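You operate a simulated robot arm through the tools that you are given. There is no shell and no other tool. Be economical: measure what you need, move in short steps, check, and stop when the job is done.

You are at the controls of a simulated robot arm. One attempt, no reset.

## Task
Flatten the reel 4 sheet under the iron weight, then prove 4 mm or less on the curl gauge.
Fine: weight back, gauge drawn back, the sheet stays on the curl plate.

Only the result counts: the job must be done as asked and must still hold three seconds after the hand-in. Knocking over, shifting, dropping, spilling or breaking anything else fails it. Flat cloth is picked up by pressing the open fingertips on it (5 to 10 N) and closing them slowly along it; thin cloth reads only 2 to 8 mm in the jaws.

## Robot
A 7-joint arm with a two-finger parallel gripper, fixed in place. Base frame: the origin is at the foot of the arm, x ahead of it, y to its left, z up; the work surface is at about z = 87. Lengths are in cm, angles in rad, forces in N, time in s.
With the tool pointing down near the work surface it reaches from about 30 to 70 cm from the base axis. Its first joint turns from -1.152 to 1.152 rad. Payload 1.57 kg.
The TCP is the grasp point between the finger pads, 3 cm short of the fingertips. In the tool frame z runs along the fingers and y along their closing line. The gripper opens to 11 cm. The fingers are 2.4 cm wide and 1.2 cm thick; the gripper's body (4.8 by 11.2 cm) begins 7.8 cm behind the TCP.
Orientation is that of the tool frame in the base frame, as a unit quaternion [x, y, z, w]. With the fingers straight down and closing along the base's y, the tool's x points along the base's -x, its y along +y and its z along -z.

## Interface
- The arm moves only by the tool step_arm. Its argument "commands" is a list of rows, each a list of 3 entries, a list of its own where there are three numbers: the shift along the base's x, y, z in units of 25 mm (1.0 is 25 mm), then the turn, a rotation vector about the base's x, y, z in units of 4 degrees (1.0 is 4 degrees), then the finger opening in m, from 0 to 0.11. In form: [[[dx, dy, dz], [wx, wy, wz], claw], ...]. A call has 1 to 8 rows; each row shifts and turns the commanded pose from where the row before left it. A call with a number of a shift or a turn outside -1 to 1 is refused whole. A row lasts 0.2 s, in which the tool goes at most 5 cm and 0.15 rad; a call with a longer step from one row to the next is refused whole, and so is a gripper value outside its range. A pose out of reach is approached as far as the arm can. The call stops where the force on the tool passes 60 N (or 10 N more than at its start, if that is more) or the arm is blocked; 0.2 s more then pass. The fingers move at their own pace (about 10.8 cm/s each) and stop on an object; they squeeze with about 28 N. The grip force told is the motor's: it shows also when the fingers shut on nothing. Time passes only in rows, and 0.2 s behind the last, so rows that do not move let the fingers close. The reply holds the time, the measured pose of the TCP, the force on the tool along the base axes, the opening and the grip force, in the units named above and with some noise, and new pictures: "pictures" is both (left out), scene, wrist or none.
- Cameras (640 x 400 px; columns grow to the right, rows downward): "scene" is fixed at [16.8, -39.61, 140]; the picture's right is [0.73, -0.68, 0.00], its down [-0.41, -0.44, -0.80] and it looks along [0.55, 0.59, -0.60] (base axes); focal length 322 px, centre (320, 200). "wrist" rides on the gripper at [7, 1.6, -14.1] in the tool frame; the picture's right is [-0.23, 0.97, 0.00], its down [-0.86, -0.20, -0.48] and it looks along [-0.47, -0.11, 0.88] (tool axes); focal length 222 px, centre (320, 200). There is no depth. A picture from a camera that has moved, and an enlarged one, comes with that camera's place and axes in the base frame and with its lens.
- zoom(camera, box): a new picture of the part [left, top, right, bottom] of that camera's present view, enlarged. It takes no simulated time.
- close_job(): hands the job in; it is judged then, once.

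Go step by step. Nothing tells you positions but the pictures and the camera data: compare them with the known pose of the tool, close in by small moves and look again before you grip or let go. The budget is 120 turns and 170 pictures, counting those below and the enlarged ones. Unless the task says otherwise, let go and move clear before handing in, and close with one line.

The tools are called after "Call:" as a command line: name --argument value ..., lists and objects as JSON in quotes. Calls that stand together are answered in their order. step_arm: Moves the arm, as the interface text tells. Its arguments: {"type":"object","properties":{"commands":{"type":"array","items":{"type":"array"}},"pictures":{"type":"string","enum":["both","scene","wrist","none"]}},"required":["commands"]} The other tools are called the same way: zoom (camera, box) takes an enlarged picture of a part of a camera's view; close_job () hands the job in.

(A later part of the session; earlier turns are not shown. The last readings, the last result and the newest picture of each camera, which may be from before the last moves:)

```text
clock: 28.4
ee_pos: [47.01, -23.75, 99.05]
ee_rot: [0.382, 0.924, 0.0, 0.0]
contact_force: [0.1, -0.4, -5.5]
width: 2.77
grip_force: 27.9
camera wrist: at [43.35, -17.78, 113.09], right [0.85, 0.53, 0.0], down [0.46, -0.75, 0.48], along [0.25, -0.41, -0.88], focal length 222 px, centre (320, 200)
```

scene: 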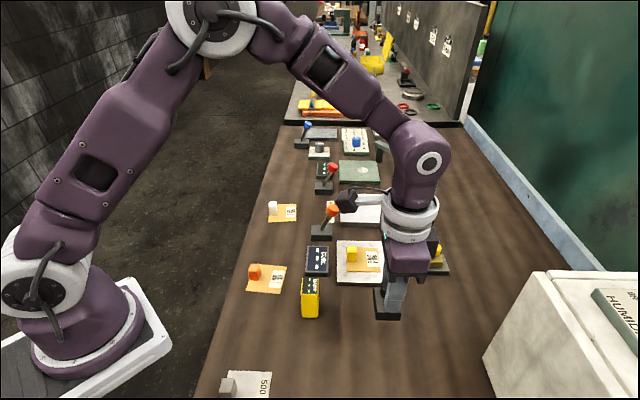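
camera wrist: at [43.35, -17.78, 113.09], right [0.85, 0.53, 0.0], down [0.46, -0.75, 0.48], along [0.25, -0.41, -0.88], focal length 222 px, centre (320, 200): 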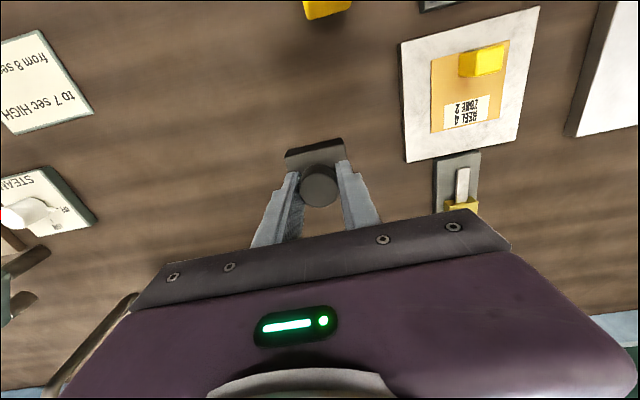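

The weight is held, about 5.5 N. I'll carry it to above the free half of the sheet at about (57.35, -11.75).

Call:
step_arm --commands '[[[0.2, 0.24, 0], [0, 0, 0], 0.0], [[0.35, 0.4, 0], [0, 0, 0], 0.0], [[0.41, 0.484, 0], [0, 0, 0], 0.0], [[0.41, 0.484, 0], [0, 0, 0], 0.0], [[0.41, 0.484, 0], [0, 0, 0], 0.0], [[0.41, 0.484, 0], [0, 0, 0], 0.0], [[0.41, 0.484, 0], [0, 0, 0], 0.0], [[0.41, 0.484, 0], [0, 0, 0], 0.0]]' --pictures "none"

Call:
step_arm --commands '[[[0.41, 0.484, 0], [0, 0, 0], 0.0], [[0.41, 0.484, 0], [0, 0, 0], 0.0], [[0.2, 0.25, 0], [0, 0, 0], 0.0], [[0.07, 0.08, 0], [0, 0, 0], 0.0], [[0, 0, 0], [0, 0, 0], 0.0]]' --pictures "both"

Call:
zoom --camera "wrist" --box '[240, 90, 400, 230]'

Call:
zoom --camera "scene" --box '[320, 210, 420, 300]'

```text
clock: 30.2
ee_pos: [54.76, -14.97, 98.96]
ee_rot: [0.383, 0.924, 0.0, 0.0]
contact_force: [-0.4, 0.0, -4.5]
width: 2.76
grip_force: 27.8
```

```text
clock: 31.4
ee_pos: [57.47, -11.78, 99.15]
ee_rot: [0.383, 0.924, 0.0, 0.0]
contact_force: [-0.4, 0.7, -4.2]
width: 2.74
grip_force: 28.3
camera wrist: at [53.71, -5.71, 113.2], right [0.85, 0.53, 0.0], down [0.46, -0.75, 0.48], along [0.25, -0.41, -0.88], focal length 222 px, centre (320, 200)
```

scene: 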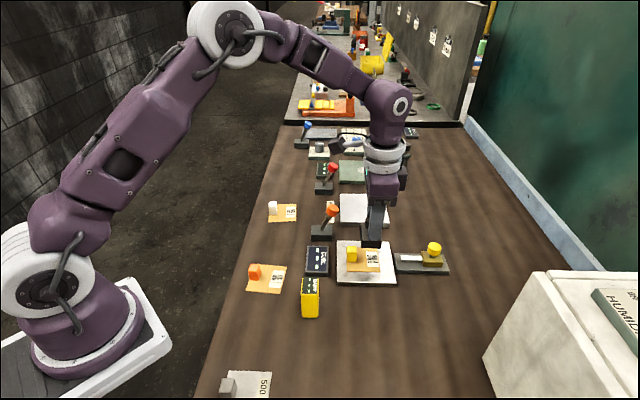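
wrist: 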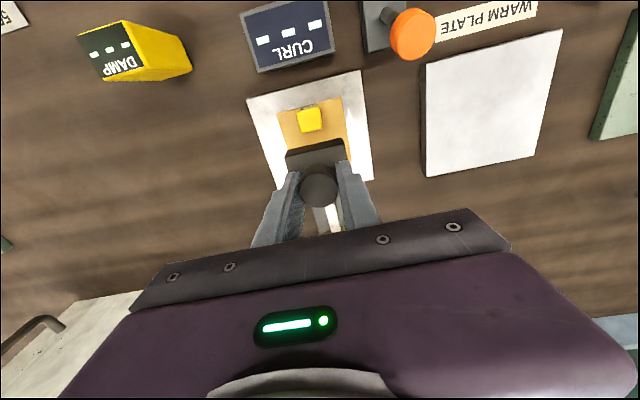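

```text
2.86 times, centred on (320, 160) of wrist
camera zoom: at [53.71, -5.71, 113.2], right [0.85, 0.53, 0.0], down [0.46, -0.75, 0.48], along [0.25, -0.41, -0.88], focal length 635 px, centre (320, 314)
```

zoom: 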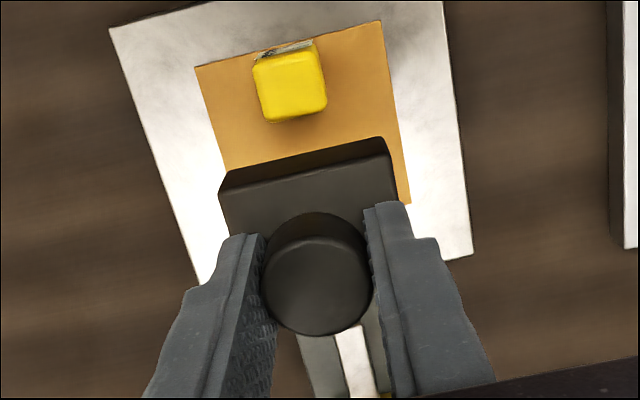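

```text
4.44 times, centred on (370, 255) of scene
camera zoom: at [16.81, -39.61, 140.0], right [0.73, -0.68, 0.0], down [-0.41, -0.44, -0.8], along [0.55, 0.59, -0.6], focal length 1432 px, centre (98, -44)
```

zoom: 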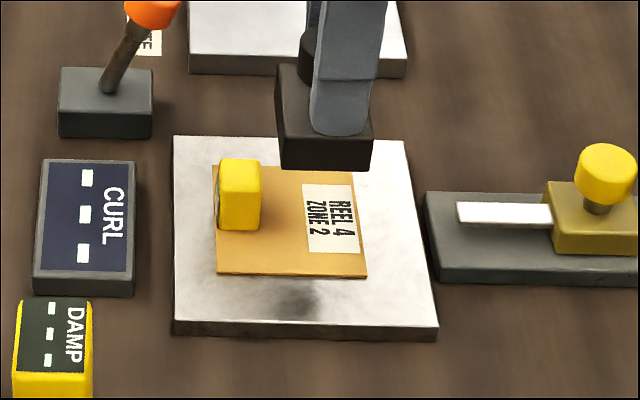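

Alignment looks good; I'll shift 0.25 cm toward the block and lower to just above the sheet.

Call:
step_arm --commands '[[[-0.07, 0.07, -0.3], [0, 0, 0], 0.0], [[0, 0, -0.5], [0, 0, 0], 0.0], [[0, 0, -0.5], [0, 0, 0], 0.0], [[0, 0, -0.4], [0, 0, 0], 0.0], [[0, 0, -0.2], [0, 0, 0], 0.0], [[0, 0, 0], [0, 0, 0], 0.0]]' --pictures "scene"

Call:
zoom --camera "scene" --box '[320, 210, 420, 300]'

Call:
zoom --camera "wrist" --box '[240, 90, 400, 230]'

```text
clock: 32.8
ee_pos: [57.26, -11.68, 94.25]
ee_rot: [0.382, 0.924, 0.0, 0.001]
contact_force: [-0.4, 0.0, -5.0]
width: 2.77
grip_force: 27.8
```

scene: 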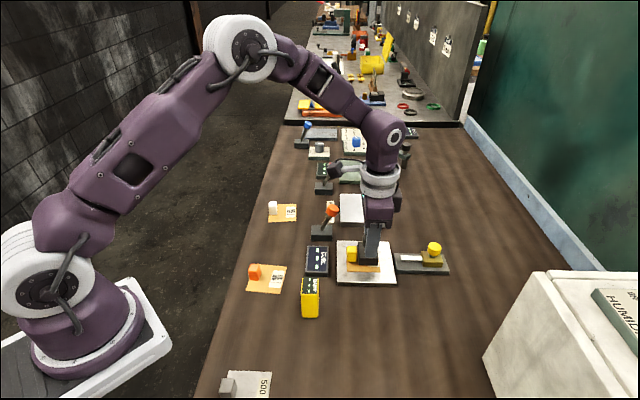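

```text
4.44 times, centred on (370, 255) of scene
camera zoom: at [16.81, -39.61, 140.0], right [0.73, -0.68, 0.0], down [-0.41, -0.44, -0.8], along [0.55, 0.59, -0.6], focal length 1432 px, centre (98, -44)
```

zoom: 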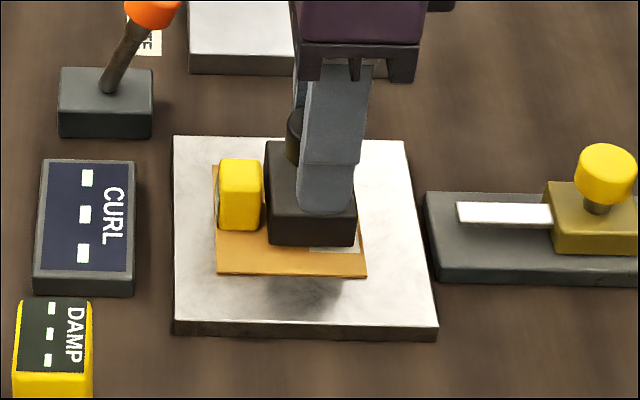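

```text
2.86 times, centred on (320, 160) of wrist
camera zoom: at [53.49, -5.66, 108.37], right [0.85, 0.53, 0.0], down [0.46, -0.75, 0.48], along [0.25, -0.41, -0.88], focal length 635 px, centre (320, 314)
```

zoom: 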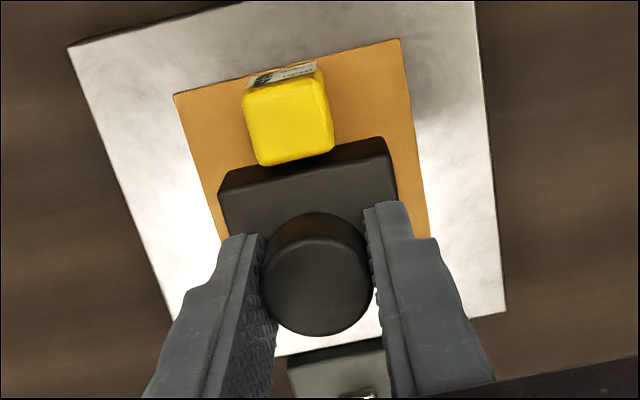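

The weight sits between the block and the sheet's edge with clearance. I'll lower in small steps to contact.

Call:
step_arm --commands '[[[0.015, -0.015, -0.16], [0, 0, 0], 0.0], [[0, 0, -0.08], [0, 0, 0], 0.0], [[0, 0, 0], [0, 0, 0], 0.0]]' --pictures "none"

Call:
step_arm --commands '[[[0, 0, -0.04], [0, 0, 0], 0.0], [[0, 0, 0], [0, 0, 0], 0.0]]' --pictures "none"

```text
clock: 33.6
ee_pos: [57.12, -11.72, 93.62]
ee_rot: [0.383, 0.924, 0.001, 0.0]
contact_force: [0.7, 1.0, -4.3]
width: 2.77
grip_force: 28.3
```

```text
clock: 34.2
ee_pos: [57.19, -11.7, 93.7]
ee_rot: [0.382, 0.924, 0.0, 0.001]
contact_force: [-1.4, 0.6, 9.0]
width: 2.79
grip_force: 28.0
```

Contact is made. I'll release and rise a little, then check.

Call:
step_arm --commands '[[[0, 0, 0.03], [0, 0, 0], 0.03], [[0, 0, 0], [0, 0, 0], 0.05], [[0, 0, 0], [0, 0, 0], 0.06], [[0, 0, 0.4], [0, 0, 0], 0.06], [[0, 0, 0.8], [0, 0, 0], 0.06], [[0, 0, 0.8], [0, 0, 0], 0.06], [[0, 0, 0], [0, 0, 0], 0.06]]' --pictures "both"

Call:
zoom --camera "scene" --box '[295, 220, 415, 300]'

```text
clock: 35.8
ee_pos: [57.23, -11.63, 98.6]
ee_rot: [0.382, 0.924, -0.001, 0.0]
contact_force: [0.1, -0.3, 0.3]
width: 6.0
grip_force: 0.0
camera wrist: at [53.52, -5.67, 112.7], right [0.85, 0.53, 0.0], down [0.46, -0.75, 0.48], along [0.25, -0.41, -0.88], focal length 222 px, centre (320, 200)
```

scene: 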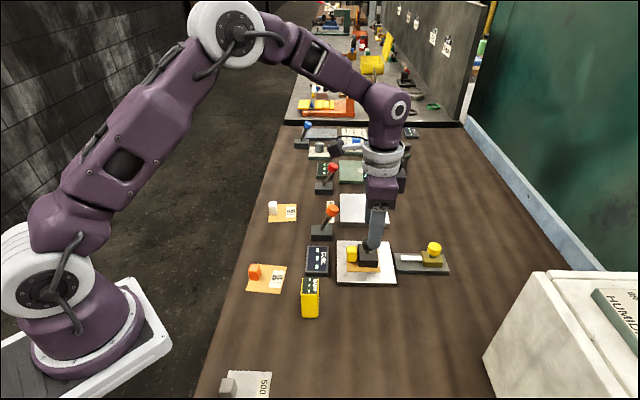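
wrist: 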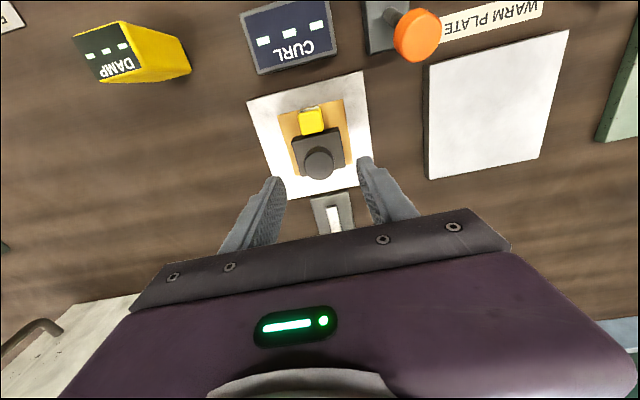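

```text
5.00 times, centred on (355, 260) of scene
camera zoom: at [16.8, -39.61, 140.0], right [0.73, -0.68, 0.0], down [-0.41, -0.44, -0.8], along [0.55, 0.59, -0.6], focal length 1611 px, centre (145, -100)
```

zoom: 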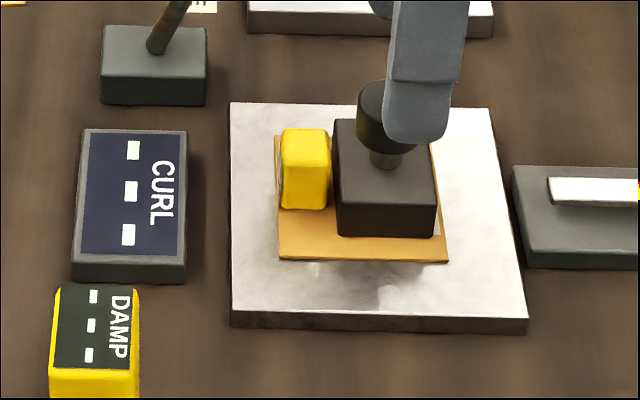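

The weight is seated squarely on the sheet, so the pressing time is running. Meanwhile I'll move up and over the gauge to inspect its knob, without touching it.

Call:
step_arm --commands '[[[0, 0, 0.6], [0, 0, 0], 0.06], [[0.45, -0.42, 0], [0, 0, 0], 0.06], [[0.45, -0.42, 0], [0, 0, 0], 0.06], [[0.45, -0.42, 0], [0, 0, 0], 0.06], [[0.45, -0.42, 0], [0, 0, 0], 0.06], [[0.45, -0.42, 0], [0, 0, 0], 0.06], [[0.45, -0.42, 0], [0, 0, 0], 0.06], [[0.45, -0.42, 0], [0, 0, 0], 0.06]]' --pictures "none"

Call:
step_arm --commands '[[[0.3, -0.3, 0], [0, 0, 0], 0.06], [[0, 0, 0], [0, 0, 0], 0.06], [[0, 0, 0], [0, 0, 0], 0.06], [[0, 0, 0], [0, 0, 0], 0.06], [[0, 0, 0], [0, 0, 0], 0.06]]' --pictures "both"

Call:
zoom --camera "wrist" --box '[250, 80, 390, 220]'

```text
clock: 37.6
ee_pos: [65.21, -18.86, 100.08]
ee_rot: [0.382, 0.924, 0.0, 0.0]
contact_force: [0.5, -0.7, -0.1]
width: 5.97
grip_force: 0.1
```

```text
clock: 38.8
ee_pos: [65.15, -18.94, 100.01]
ee_rot: [0.381, 0.924, 0.0, 0.0]
contact_force: [0.9, 0.1, 0.6]
width: 6.0
grip_force: 0.1
out of reach, approached as far as the arm can: row 1
camera wrist: at [61.37, -12.87, 114.24], right [0.85, 0.53, 0.0], down [0.46, -0.74, 0.48], along [0.25, -0.41, -0.88], focal length 222 px, centre (320, 200)
```

scene: 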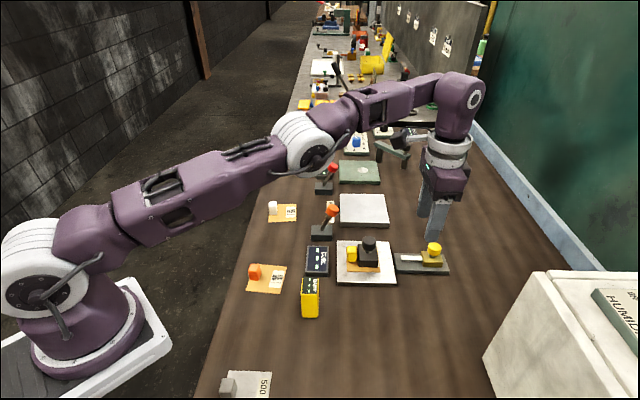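
wrist: 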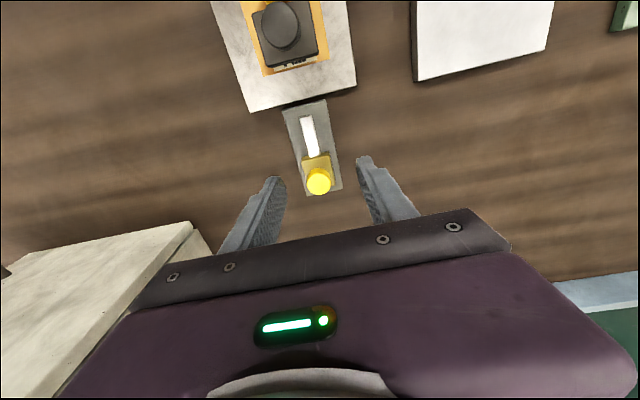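

```text
2.86 times, centred on (320, 150) of wrist
camera zoom: at [61.37, -12.87, 114.24], right [0.85, 0.53, 0.0], down [0.46, -0.74, 0.48], along [0.25, -0.41, -0.88], focal length 635 px, centre (320, 343)
```

zoom: 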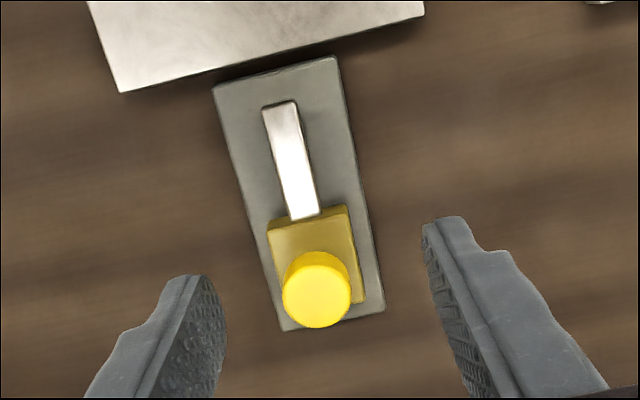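

The gauge knob is near (66.1, -21.0), at the edge of reach. I'll go back above the weight and let time pass.

Call:
step_arm --commands '[[[-0.4, 0.4, 0], [0, 0, 0], 0.06], [[-0.4, 0.4, 0], [0, 0, 0], 0.06], [[-0.4, 0.4, 0], [0, 0, 0], 0.06], [[-0.4, 0.4, 0], [0, 0, 0], 0.06], [[-0.4, 0.4, 0], [0, 0, 0], 0.06], [[-0.4, 0.4, 0], [0, 0, 0], 0.06], [[-0.4, 0.4, 0], [0, 0, 0], 0.06], [[0, 0, 0], [0, 0, 0], 0.06]]' --pictures "none"

Call:
step_arm --commands '[[[0, 0, 0], [0, 0, 0], 0.06], [[0, 0, 0], [0, 0, 0], 0.06], [[0, 0, 0], [0, 0, 0], 0.06], [[0, 0, 0], [0, 0, 0], 0.06], [[0, 0, 0], [0, 0, 0], 0.06], [[0, 0, 0], [0, 0, 0], 0.06], [[0, 0, 0], [0, 0, 0], 0.06], [[0, 0, 0], [0, 0, 0], 0.06]]' --pictures "none"

Call:
step_arm --commands '[[[0, 0, 0], [0, 0, 0], 0.06], [[0, 0, 0], [0, 0, 0], 0.06], [[0, 0, 0], [0, 0, 0], 0.06], [[0, 0, 0], [0, 0, 0], 0.06], [[0, 0, 0], [0, 0, 0], 0.06], [[0, 0, 0], [0, 0, 0], 0.06], [[0, 0, 0], [0, 0, 0], 0.06], [[0, 0, 0], [0, 0, 0], 0.06]]' --pictures "none"

Call:
step_arm --commands '[[[0, 0, 0], [0, 0, 0], 0.06], [[0, 0, 0], [0, 0, 0], 0.06], [[0, 0, 0], [0, 0, 0], 0.06], [[0, 0, 0], [0, 0, 0], 0.06], [[0, 0, 0], [0, 0, 0], 0.06], [[0, 0, 0], [0, 0, 0], 0.06], [[0, 0, 0], [0, 0, 0], 0.06], [[0, 0, 0], [0, 0, 0], 0.06]]' --pictures "none"

Call:
step_arm --commands '[[[0, 0, 0], [0, 0, 0], 0.06], [[0, 0, 0], [0, 0, 0], 0.06], [[0, 0, 0], [0, 0, 0], 0.06], [[0, 0, 0], [0, 0, 0], 0.06], [[0, 0, 0], [0, 0, 0], 0.06], [[0, 0, 0], [0, 0, 0], 0.06], [[0, 0, 0], [0, 0, 0], 0.06], [[0, 0, 0], [0, 0, 0], 0.06]]' --pictures "both"

Call:
zoom --camera "wrist" --box '[250, 80, 390, 220]'

```text
clock: 40.6
ee_pos: [58.02, -12.07, 100.17]
ee_rot: [0.383, 0.924, 0.0, 0.0]
contact_force: [-0.4, -0.4, -0.3]
width: 6.01
grip_force: 0.0
```

```text
clock: 42.4
ee_pos: [58.18, -11.97, 99.97]
ee_rot: [0.383, 0.924, 0.0, 0.0]
contact_force: [0.3, -0.1, -0.7]
width: 6.0
grip_force: 0.1
```

```text
clock: 44.2
ee_pos: [58.05, -12.09, 100.04]
ee_rot: [0.383, 0.924, 0.0, 0.0]
contact_force: [-0.5, -1.5, 0.6]
width: 6.01
grip_force: 0.1
```

```text
clock: 46.0
ee_pos: [57.99, -11.96, 100.15]
ee_rot: [0.383, 0.924, 0.0, 0.0]
contact_force: [0.1, -0.4, -0.2]
width: 6.01
grip_force: 0.0
```

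```text
clock: 47.8
ee_pos: [58.2, -11.9, 100.13]
ee_rot: [0.382, 0.924, 0.0, 0.0]
contact_force: [0.2, 0.6, -0.3]
width: 5.97
grip_force: 0.1
camera wrist: at [54.37, -5.95, 114.22], right [0.85, 0.53, 0.0], down [0.46, -0.75, 0.48], along [0.25, -0.41, -0.88], focal length 222 px, centre (320, 200)
```

scene: 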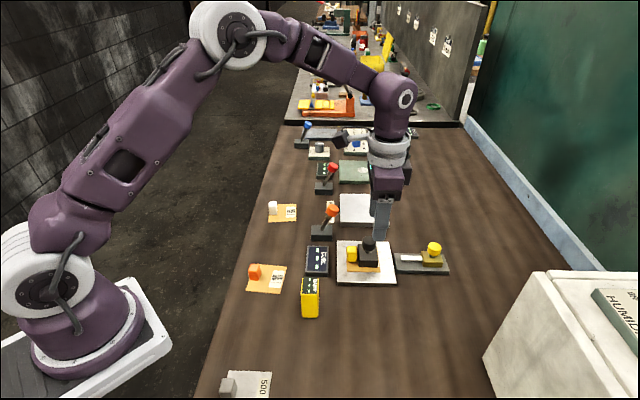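
wrist: 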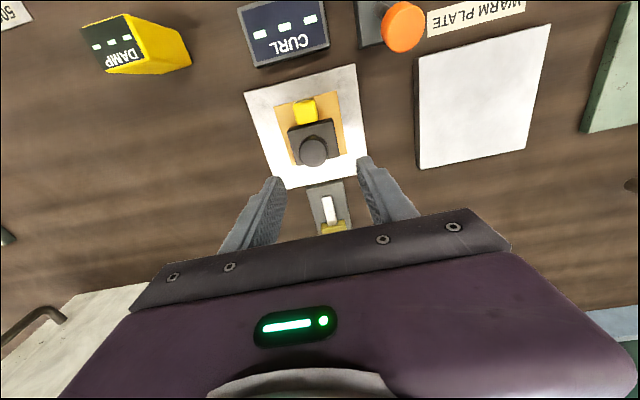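

```text
2.86 times, centred on (320, 150) of wrist
camera zoom: at [54.37, -5.95, 114.22], right [0.85, 0.53, 0.0], down [0.46, -0.75, 0.48], along [0.25, -0.41, -0.88], focal length 635 px, centre (320, 343)
```

zoom: 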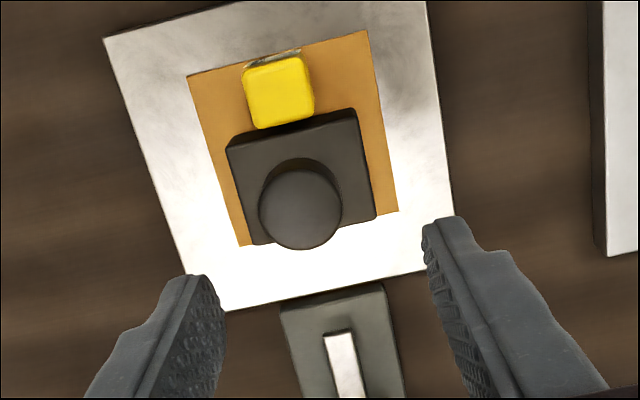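

The weight has pressed for about 13 s. I'll pick it up again at (57.15, -11.72).

Call:
step_arm --commands '[[[-0.38, 0.11, 0], [0, 0, 0], 0.06], [[0, 0, -0.8], [0, 0, 0], 0.06], [[0, 0, -0.8], [0, 0, 0], 0.06], [[0, 0, -0.6], [0, 0, 0], 0.06], [[0, 0, 0], [0, 0, 0], 0.06]]' --pictures "wrist"

Call:
zoom --camera "wrist" --box '[250, 100, 390, 240]'

```text
clock: 49.0
ee_pos: [57.4, -11.58, 94.59]
ee_rot: [0.383, 0.924, 0.0, -0.001]
contact_force: [0.4, -0.5, 0.1]
width: 5.99
grip_force: 0.1
camera wrist: at [53.51, -5.61, 108.76], right [0.85, 0.53, 0.0], down [0.46, -0.75, 0.48], along [0.25, -0.41, -0.88], focal length 222 px, centre (320, 200)
```

wrist: 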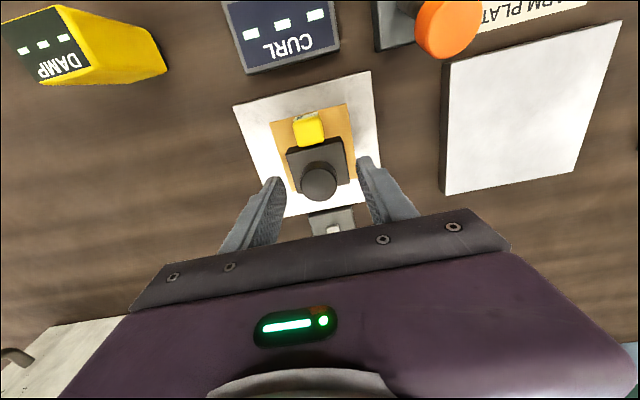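

```text
2.86 times, centred on (320, 170) of wrist
camera zoom: at [53.51, -5.61, 108.76], right [0.85, 0.53, 0.0], down [0.46, -0.75, 0.48], along [0.25, -0.41, -0.88], focal length 635 px, centre (320, 286)
```

zoom: 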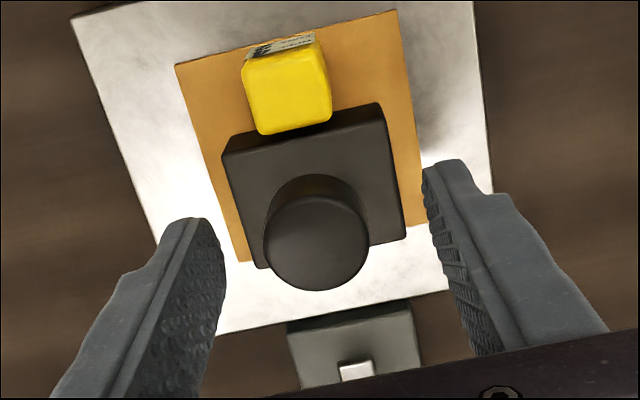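

Centred. I'll descend the last centimetre, grip, and lift slowly.

Call:
step_arm --commands '[[[-0.02, -0.01, -0.38], [0, 0, 0], 0.06], [[0, 0, 0], [0, 0, 0], 0.05], [[0, 0, 0], [0, 0, 0], 0.03], [[0, 0, 0], [0, 0, 0], 0.01], [[0, 0, 0], [0, 0, 0], 0.0], [[0, 0, 0], [0, 0, 0], 0.0]]' --pictures "none"

Call:
step_arm --commands '[[[0, 0, 0.1], [0, 0, 0], 0.0], [[0, 0, 0.15], [0, 0, 0], 0.0], [[0, 0, 0.25], [0, 0, 0], 0.0], [[0, 0, 0.4], [0, 0, 0], 0.0], [[0, 0, 0.5], [0, 0, 0], 0.0], [[0, 0, 0.5], [0, 0, 0], 0.0], [[0, 0, 0.2], [0, 0, 0], 0.0]]' --pictures "both"

Call:
zoom --camera "scene" --box '[295, 210, 415, 300]'

```text
clock: 50.4
ee_pos: [57.09, -11.67, 93.65]
ee_rot: [0.382, 0.924, 0.0, 0.001]
contact_force: [-0.2, 0.5, 0.1]
width: 2.76
grip_force: 28.1
```

```text
clock: 52.0
ee_pos: [57.16, -11.83, 98.94]
ee_rot: [0.383, 0.924, 0.0, 0.0]
contact_force: [0.2, 0.3, -4.7]
width: 2.76
grip_force: 28.1
camera wrist: at [53.46, -5.65, 113.06], right [0.85, 0.53, 0.0], down [0.46, -0.75, 0.48], along [0.25, -0.41, -0.88], focal length 222 px, centre (320, 200)
```

scene: 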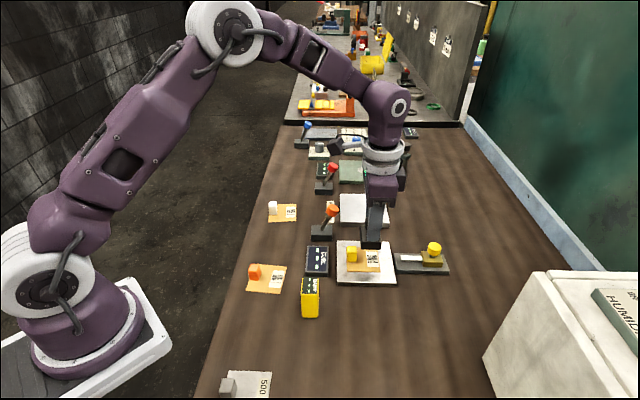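
wrist: 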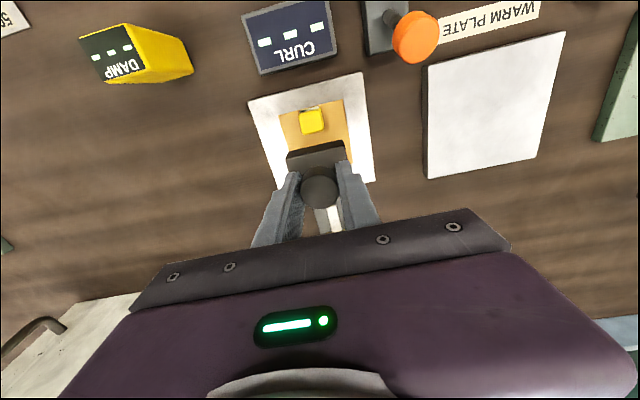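

```text
4.44 times, centred on (355, 255) of scene
camera zoom: at [16.81, -39.61, 140.0], right [0.73, -0.68, 0.0], down [-0.41, -0.44, -0.8], along [0.55, 0.59, -0.6], focal length 1432 px, centre (164, -44)
```

zoom: 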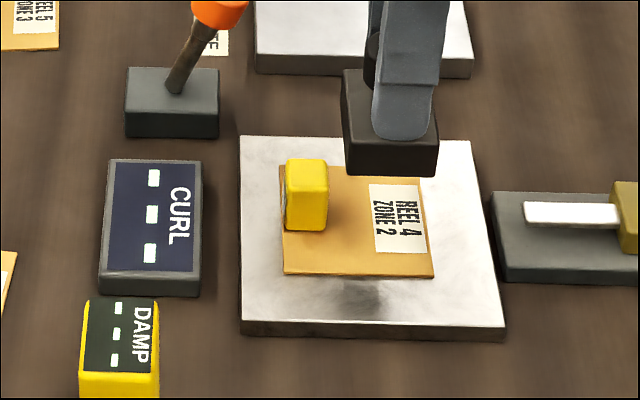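

The sheet stayed in place. I'll return the weight to its original spot at (47.15, -23.9).

Call:
step_arm --commands '[[[-0.2, -0.24, 0], [0, 0, 0], 0.0], [[-0.4, -0.484, 0], [0, 0, 0], 0.0], [[-0.4, -0.484, 0], [0, 0, 0], 0.0], [[-0.4, -0.484, 0], [0, 0, 0], 0.0], [[-0.4, -0.484, 0], [0, 0, 0], 0.0], [[-0.4, -0.484, 0], [0, 0, 0], 0.0], [[-0.4, -0.484, 0], [0, 0, 0], 0.0], [[-0.4, -0.484, 0], [0, 0, 0], 0.0]]' --pictures "none"

Call:
step_arm --commands '[[[-0.4, -0.484, 0], [0, 0, 0], 0.0], [[-0.4, -0.484, 0], [0, 0, 0], 0.0], [[-0.2, -0.25, 0], [0, 0, 0], 0.0], [[0, 0, -0.5], [0, 0, 0], 0.0], [[0, 0, -0.8], [0, 0, 0], 0.0], [[0, 0, -0.8], [0, 0, 0], 0.0], [[0, 0, -0.3], [0, 0, 0], 0.0], [[0, 0, 0], [0, 0, 0], 0.0]]' --pictures "scene"

Call:
zoom --camera "scene" --box '[355, 290, 415, 350]'

```text
clock: 53.8
ee_pos: [49.61, -20.81, 98.77]
ee_rot: [0.383, 0.924, 0.0, 0.0]
contact_force: [0.0, -0.6, -5.3]
width: 2.77
grip_force: 27.6
```

```text
clock: 55.6
ee_pos: [47.14, -23.77, 93.01]
ee_rot: [0.382, 0.924, 0.0, 0.0]
contact_force: [-0.3, -0.7, -4.8]
width: 2.77
grip_force: 27.7
```

scene: 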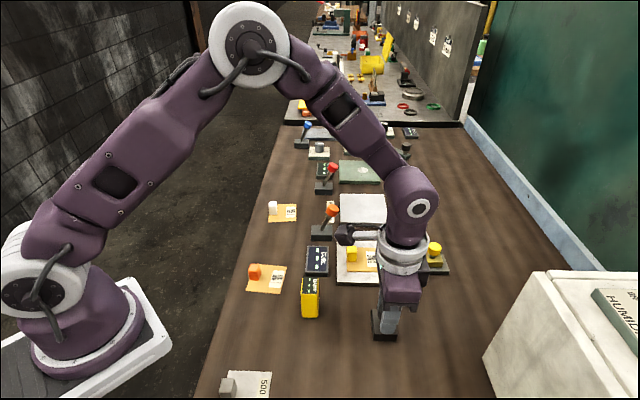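

```text
6.67 times, centred on (385, 320) of scene
camera zoom: at [16.81, -39.61, 140.0], right [0.73, -0.68, 0.0], down [-0.41, -0.44, -0.8], along [0.55, 0.59, -0.6], focal length 2148 px, centre (-113, -600)
```

zoom: 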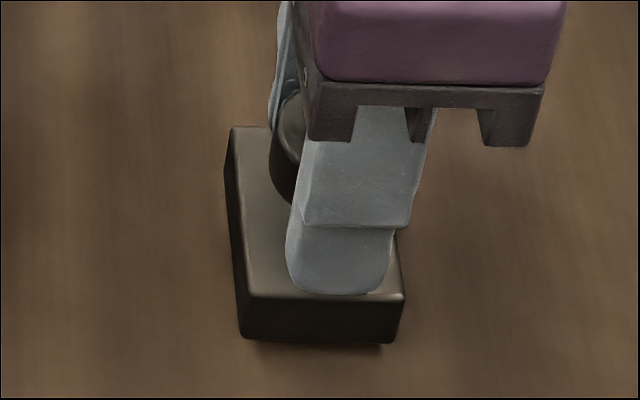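

The weight is just above its original footprint. I'll lower until contact and release.

Call:
step_arm --commands '[[[0, -0.02, -0.16], [0, 0, 0], 0.0], [[0, 0, -0.1], [0, 0, 0], 0.0], [[0, 0, 0], [0, 0, 0], 0.0]]' --pictures "none"

Call:
step_arm --commands '[[[0, 0, -0.04], [0, 0, 0], 0.0], [[0, 0, 0], [0, 0, 0], 0.0]]' --pictures "none"

```text
clock: 56.4
ee_pos: [47.21, -23.92, 92.31]
ee_rot: [0.383, 0.924, 0.001, 0.0]
contact_force: [-3.5, 3.8, 12.6]
width: 2.76
grip_force: 28.4
```

```text
clock: 57.0
ee_pos: [47.22, -23.9, 92.27]
ee_rot: [0.382, 0.924, 0.0, 0.001]
contact_force: [-2.1, 3.3, 24.3]
width: 2.77
grip_force: 27.8
```

Call:
step_arm --commands '[[[0, 0, 0.05], [0, 0, 0], 0.0], [[0, 0, 0], [0, 0, 0], 0.03], [[0, 0, 0], [0, 0, 0], 0.05], [[0, 0, 0], [0, 0, 0], 0.06], [[0, 0, 0.4], [0, 0, 0], 0.06], [[0, 0, 1], [0, 0, 0], 0.06], [[0, 0, 1], [0, 0, 0], 0.06], [[0, 0, 0.6], [0, 0, 0], 0.06]]' --pictures "scene"

Call:
zoom --camera "scene" --box '[355, 290, 415, 350]'

```text
clock: 58.8
ee_pos: [47.13, -23.95, 99.91]
ee_rot: [0.383, 0.924, 0.0, 0.0]
contact_force: [0.6, -0.4, 0.0]
width: 6.0
grip_force: 0.0
```

scene: 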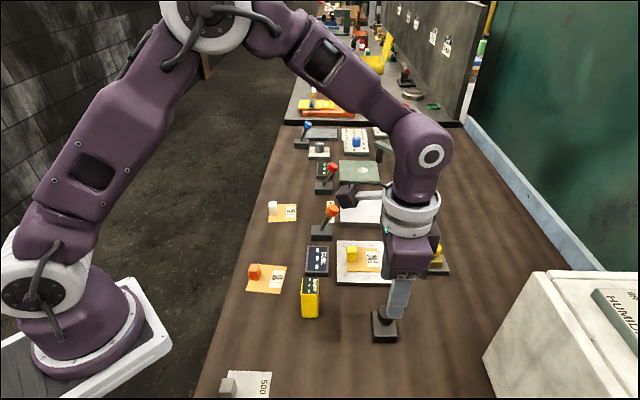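

```text
6.67 times, centred on (385, 320) of scene
camera zoom: at [16.8, -39.61, 140.0], right [0.73, -0.68, 0.0], down [-0.41, -0.44, -0.8], along [0.55, 0.59, -0.6], focal length 2148 px, centre (-113, -600)
```

zoom: 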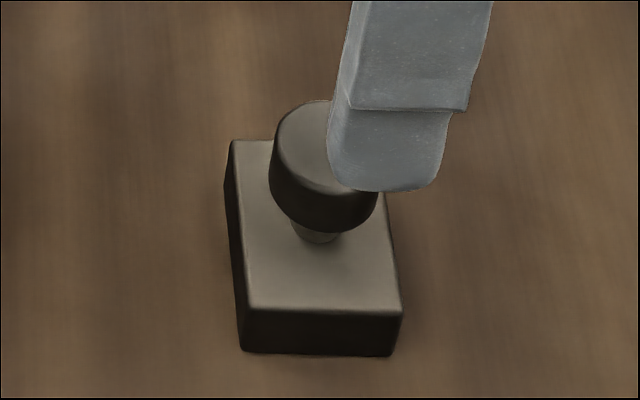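

The weight is back on its spot. Now to the gauge: I'll approach at (65, -20) and look.

Call:
step_arm --commands '[[[0.5, 0.12, 0], [0, 0, 0], 0.06], [[0.8, 0.18, 0], [0, 0, 0], 0.06], [[0.9, 0.2, 0], [0, 0, 0], 0.06], [[0.9, 0.2, 0], [0, 0, 0], 0.06], [[0.9, 0.2, 0], [0, 0, 0], 0.06], [[0.9, 0.2, 0], [0, 0, 0], 0.06], [[0.9, 0.2, 0], [0, 0, 0], 0.06], [[0.9, 0.2, -0.3], [0, 0, 0], 0.06]]' --pictures "none"

Call:
step_arm --commands '[[[0.35, 0.0, -0.4], [0, 0, 0], 0.06], [[0.1, -0.1, -0.3], [0, 0, 0], 0.06], [[0, 0, 0], [0, 0, 0], 0.06]]' --pictures "both"

Call:
zoom --camera "wrist" --box '[250, 100, 390, 240]'

```text
clock: 60.6
ee_pos: [63.84, -19.95, 99.17]
ee_rot: [0.382, 0.924, 0.0, 0.0]
contact_force: [0.7, -0.7, 0.7]
width: 6.0
grip_force: 0.1
```

```text
clock: 61.4
ee_pos: [64.92, -20.26, 97.24]
ee_rot: [0.383, 0.924, 0.0, 0.0]
contact_force: [-1.1, 0.1, -0.2]
width: 5.99
grip_force: 0.0
camera wrist: at [61.27, -14.21, 111.42], right [0.85, 0.53, 0.0], down [0.46, -0.75, 0.48], along [0.25, -0.41, -0.88], focal length 222 px, centre (320, 200)
```

scene: 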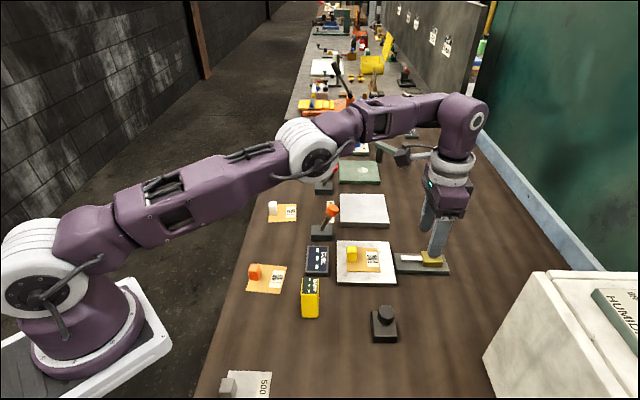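
wrist: 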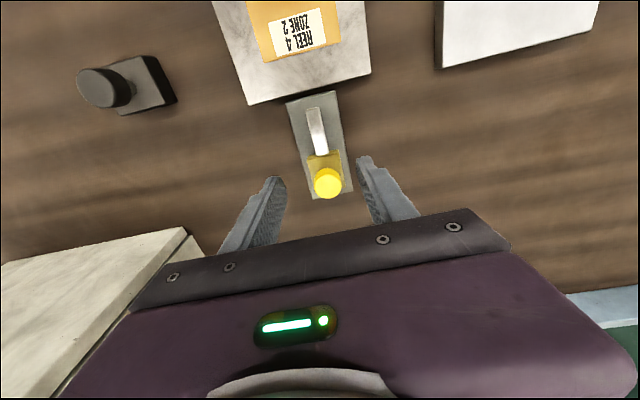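

```text
2.86 times, centred on (320, 170) of wrist
camera zoom: at [61.27, -14.21, 111.42], right [0.85, 0.53, 0.0], down [0.46, -0.75, 0.48], along [0.25, -0.41, -0.88], focal length 635 px, centre (320, 286)
```

zoom: 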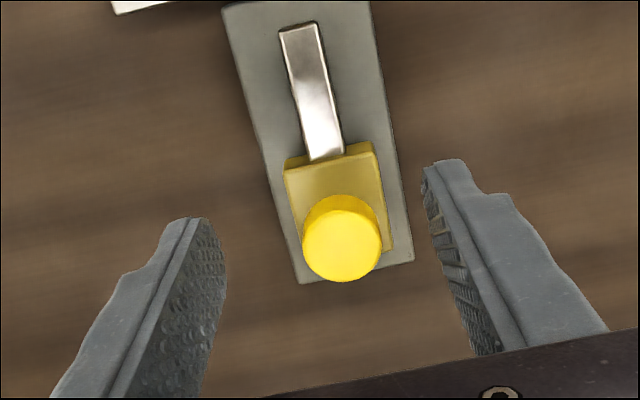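

The knob is near (66.3, -21.0). I'll descend to z 93.3 while shifting toward it with the fingers straddling.

Call:
step_arm --commands '[[[0.2, 0.1, -0.5], [0, 0, 0], 0.06], [[0, 0, -0.5], [0, 0, 0], 0.06], [[0.1, -0.1, -0.4], [0, 0, 0], 0.06], [[0.12, -0.14, -0.2], [0, 0, 0], 0.06], [[0.12, -0.14, 0], [0, 0, 0], 0.06], [[0, 0, 0], [0, 0, 0], 0.06]]' --pictures "both"

Call:
zoom --camera "wrist" --box '[250, 100, 390, 240]'

Call:
zoom --camera "scene" --box '[385, 210, 485, 290]'

```text
clock: 62.8
ee_pos: [65.6, -20.45, 93.22]
ee_rot: [0.382, 0.924, -0.001, -0.009]
contact_force: [-0.3, -0.5, -0.6]
width: 6.0
grip_force: 0.1
out of reach, approached as far as the arm can: row 4, 5
camera wrist: at [62.04, -14.46, 107.34], right [0.85, 0.53, -0.01], down [0.47, -0.75, 0.47], along [0.24, -0.4, -0.88], focal length 222 px, centre (320, 200)
```

scene: 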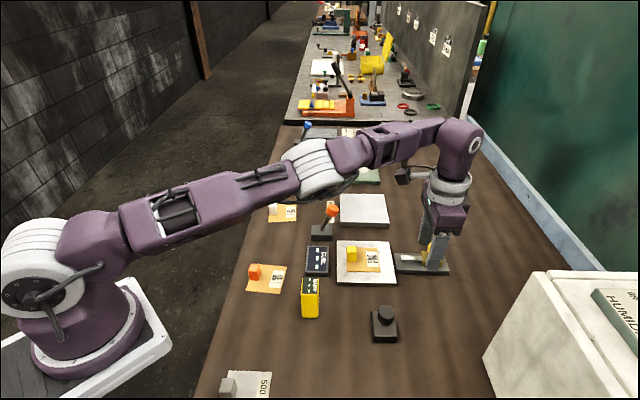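
wrist: 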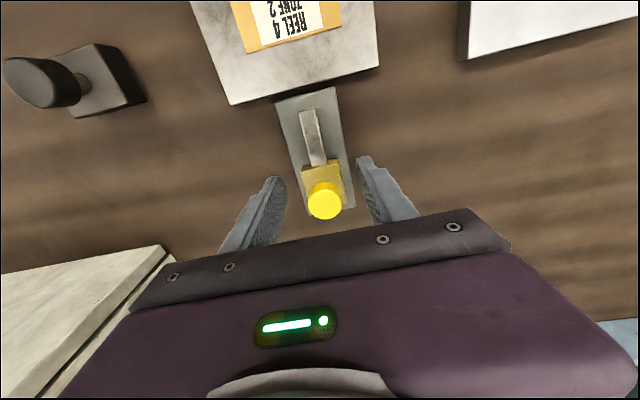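

```text
2.86 times, centred on (320, 170) of wrist
camera zoom: at [62.04, -14.46, 107.34], right [0.85, 0.53, -0.01], down [0.47, -0.75, 0.47], along [0.24, -0.4, -0.88], focal length 635 px, centre (320, 286)
```

zoom: 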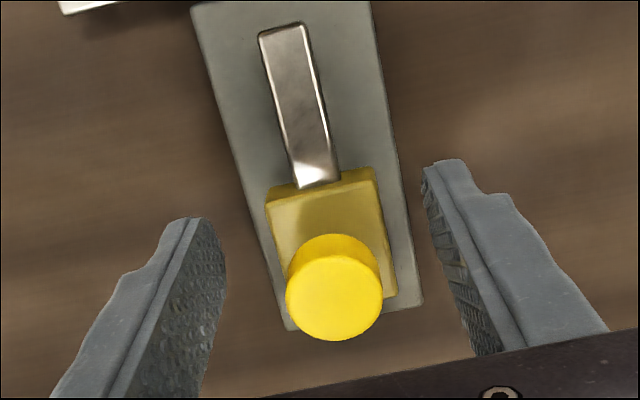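

```text
5.00 times, centred on (435, 250) of scene
camera zoom: at [16.8, -39.61, 140.0], right [0.73, -0.68, 0.0], down [-0.41, -0.44, -0.8], along [0.55, 0.59, -0.6], focal length 1611 px, centre (-255, -50)
```

zoom: 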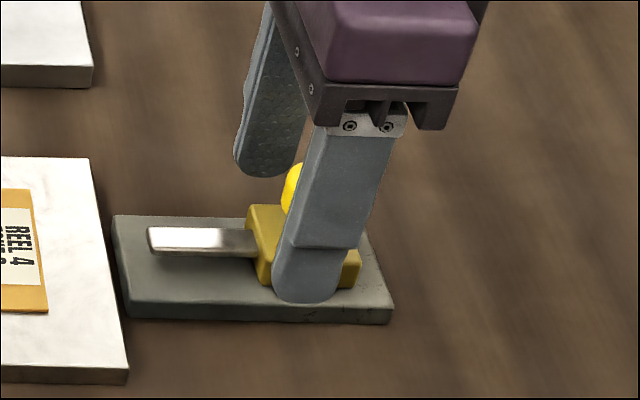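

The arm stops about 1 cm short at full reach with a vertical tool. I'll tilt the tool a few degrees so the fingertips swing outward.

Call:
step_arm --commands '[[[0, 0, 0.05], [-0.3, -0.95, 0], 0.06], [[0, 0, 0.02], [-0.25, -0.8, 0], 0.06], [[0, 0, 0], [0, 0, 0], 0.06]]' --pictures "both"

Call:
zoom --camera "wrist" --box '[250, 100, 390, 240]'

Call:
zoom --camera "scene" --box '[385, 210, 485, 290]'

```text
clock: 63.6
ee_pos: [66.54, -19.85, 93.36]
ee_rot: [0.367, 0.929, 0.002, 0.047]
contact_force: [0.0, 0.4, -0.6]
width: 5.99
grip_force: 0.2
out of reach, approached as far as the arm can: row 1, 2
camera wrist: at [61.24, -13.56, 106.92], right [0.83, 0.56, 0.06], down [0.44, -0.72, 0.54], along [0.34, -0.42, -0.84], focal length 222 px, centre (320, 200)
```

scene: 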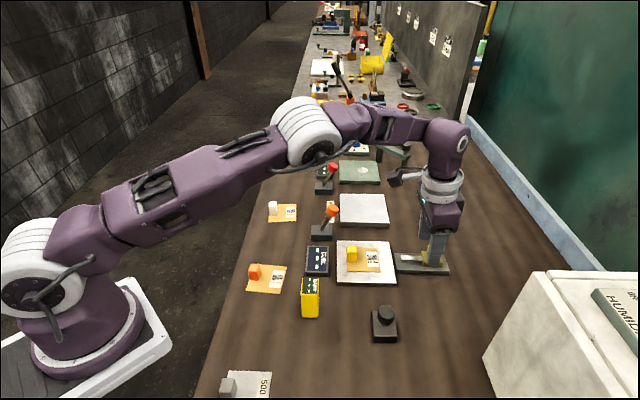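
wrist: 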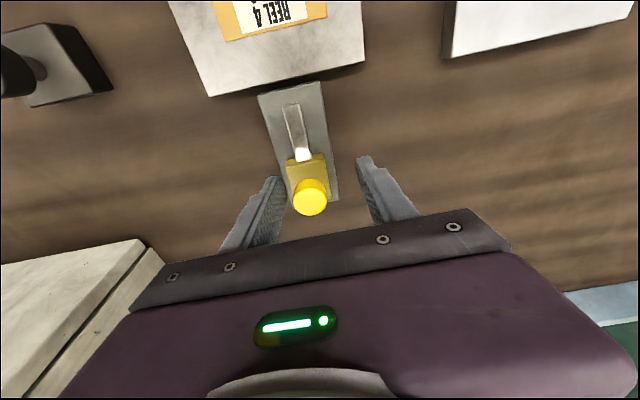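

```text
2.86 times, centred on (320, 170) of wrist
camera zoom: at [61.24, -13.56, 106.92], right [0.83, 0.56, 0.06], down [0.44, -0.72, 0.54], along [0.34, -0.42, -0.84], focal length 635 px, centre (320, 286)
```

zoom: 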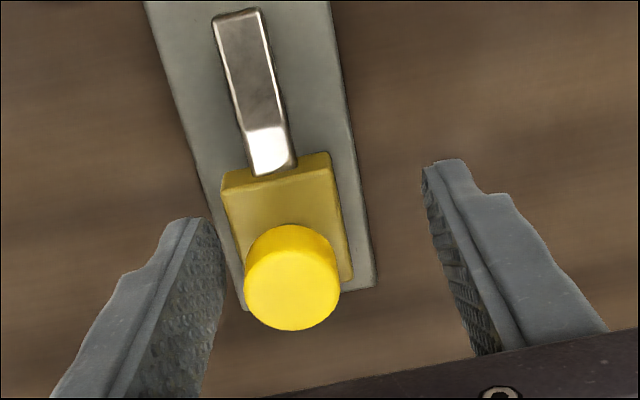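

```text
5.00 times, centred on (435, 250) of scene
camera zoom: at [16.8, -39.61, 140.0], right [0.73, -0.68, 0.0], down [-0.41, -0.44, -0.8], along [0.55, 0.59, -0.6], focal length 1611 px, centre (-255, -50)
```

zoom: 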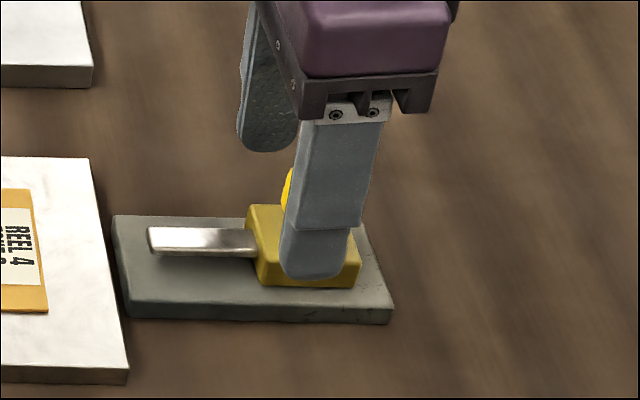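

It has drifted about 1 cm in +y, so I'll correct toward the knob.

Call:
step_arm --commands '[[[-0.1, -0.25, 0], [0, 0, 0], 0.06], [[0, -0.2, 0], [0, 0, 0], 0.06], [[0, 0, 0], [0, 0, 0], 0.06]]' --pictures "wrist"

Call:
zoom --camera "wrist" --box '[250, 100, 390, 240]'

Call:
zoom --camera "scene" --box '[385, 210, 485, 290]'

```text
clock: 64.4
ee_pos: [66.17, -21.03, 93.36]
ee_rot: [0.383, 0.922, 0.006, 0.063]
contact_force: [0.6, 0.0, -0.1]
width: 6.01
grip_force: 0.2
camera wrist: at [60.71, -14.44, 106.75], right [0.84, 0.53, 0.08], down [0.4, -0.73, 0.56], along [0.36, -0.44, -0.82], focal length 222 px, centre (320, 200)
```

wrist: 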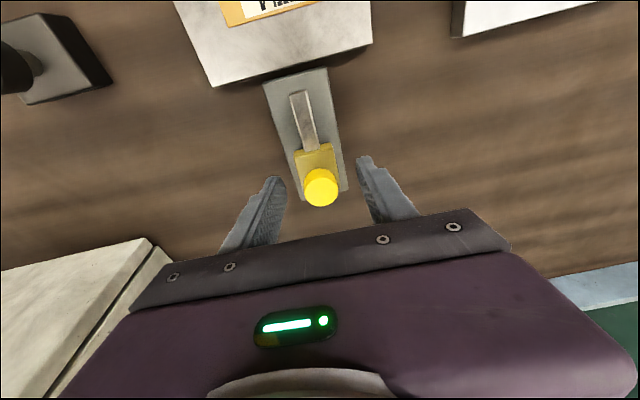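

```text
2.86 times, centred on (320, 170) of wrist
camera zoom: at [60.71, -14.44, 106.75], right [0.84, 0.53, 0.08], down [0.4, -0.73, 0.56], along [0.36, -0.44, -0.82], focal length 635 px, centre (320, 286)
```

zoom: 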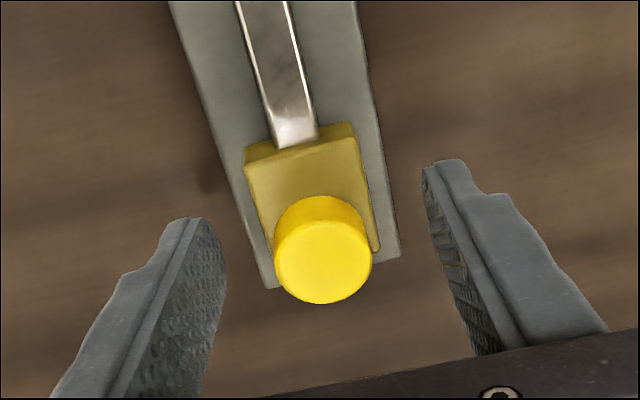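

```text
5.00 times, centred on (435, 250) of scene
camera zoom: at [16.8, -39.61, 140.0], right [0.73, -0.68, 0.0], down [-0.41, -0.44, -0.8], along [0.55, 0.59, -0.6], focal length 1611 px, centre (-255, -50)
```

zoom: 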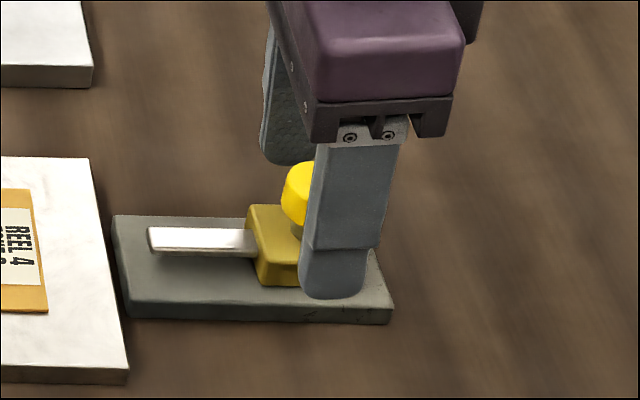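

Now the tool is centred on the knob. I'll close gently.

Call:
step_arm --commands '[[[0, 0, 0], [0, 0, 0], 0.045], [[0, 0, 0], [0, 0, 0], 0.035], [[0, 0, 0], [0, 0, 0], 0.02], [[0, 0, 0], [0, 0, 0], 0.0], [[0, 0, 0], [0, 0, 0], 0.0]]' --pictures "scene"

Call:
zoom --camera "scene" --box '[385, 210, 485, 290]'

Call:
zoom --camera "wrist" --box '[250, 100, 390, 240]'

```text
clock: 65.6
ee_pos: [66.08, -21.12, 93.37]
ee_rot: [0.381, 0.923, 0.005, 0.063]
contact_force: [0.0, -0.4, -0.5]
width: 2.58
grip_force: 37.3
```

scene: 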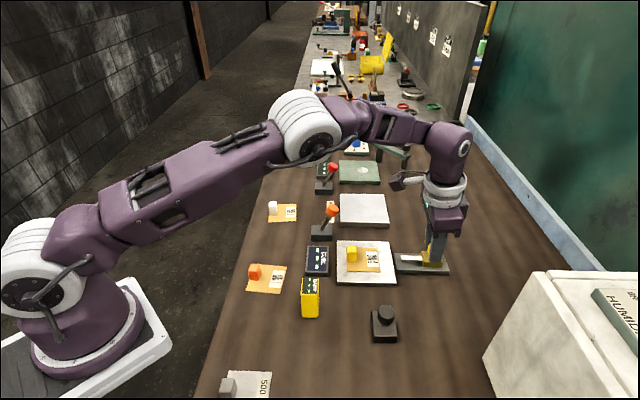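

```text
5.00 times, centred on (435, 250) of scene
camera zoom: at [16.8, -39.61, 140.0], right [0.73, -0.68, 0.0], down [-0.41, -0.44, -0.8], along [0.55, 0.59, -0.6], focal length 1611 px, centre (-255, -50)
```

zoom: 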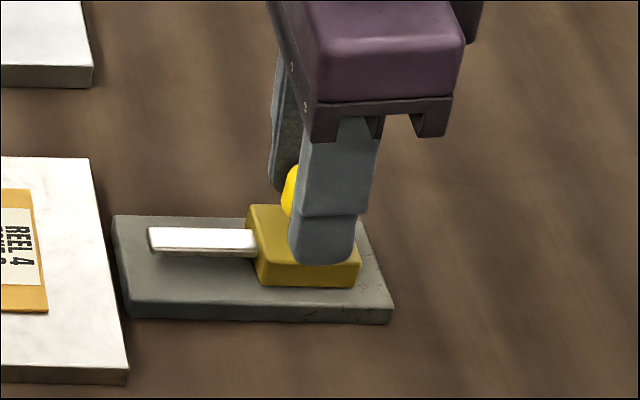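

```text
2.86 times, centred on (320, 170) of wrist
camera zoom: at [60.7, -14.44, 106.75], right [0.84, 0.53, 0.08], down [0.4, -0.73, 0.56], along [0.36, -0.44, -0.82], focal length 635 px, centre (320, 286)
```

zoom: 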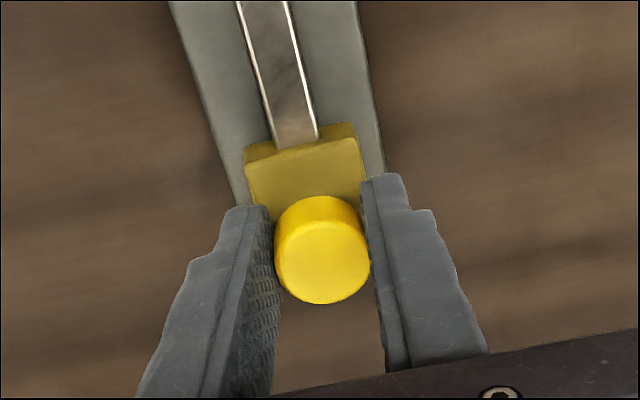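

The knob is gripped. I'll slide it toward the plate in small steps and watch the display and forces.

Call:
step_arm --commands '[[[-0.1, 0.1, 0], [0, 0, 0], 0.0], [[-0.12, 0.12, 0], [0, 0, 0], 0.0], [[-0.12, 0.12, 0], [0, 0, 0], 0.0], [[-0.12, 0.12, 0], [0, 0, 0], 0.0], [[-0.12, 0.12, 0], [0, 0, 0], 0.0]]' --pictures "scene"

Call:
zoom --camera "scene" --box '[295, 210, 465, 300]'

```text
clock: 66.8
ee_pos: [64.77, -19.55, 93.41]
ee_rot: [0.382, 0.922, 0.004, 0.064]
contact_force: [-7.3, -7.5, 9.8]
width: 2.6
grip_force: 36.8
```

scene: 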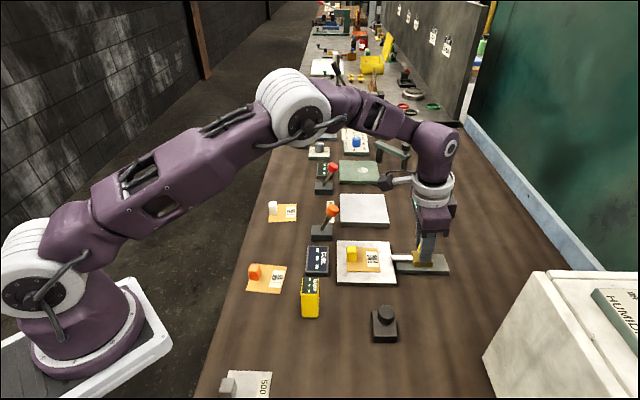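

```text
3.76 times, centred on (380, 255) of scene
camera zoom: at [16.76, -39.62, 140.0], right [0.73, -0.68, 0.0], down [-0.41, -0.44, -0.8], along [0.55, 0.59, -0.6], focal length 1213 px, centre (94, -7)
```

zoom: 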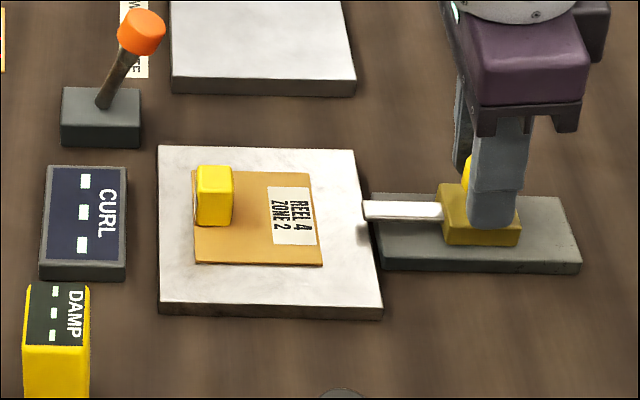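

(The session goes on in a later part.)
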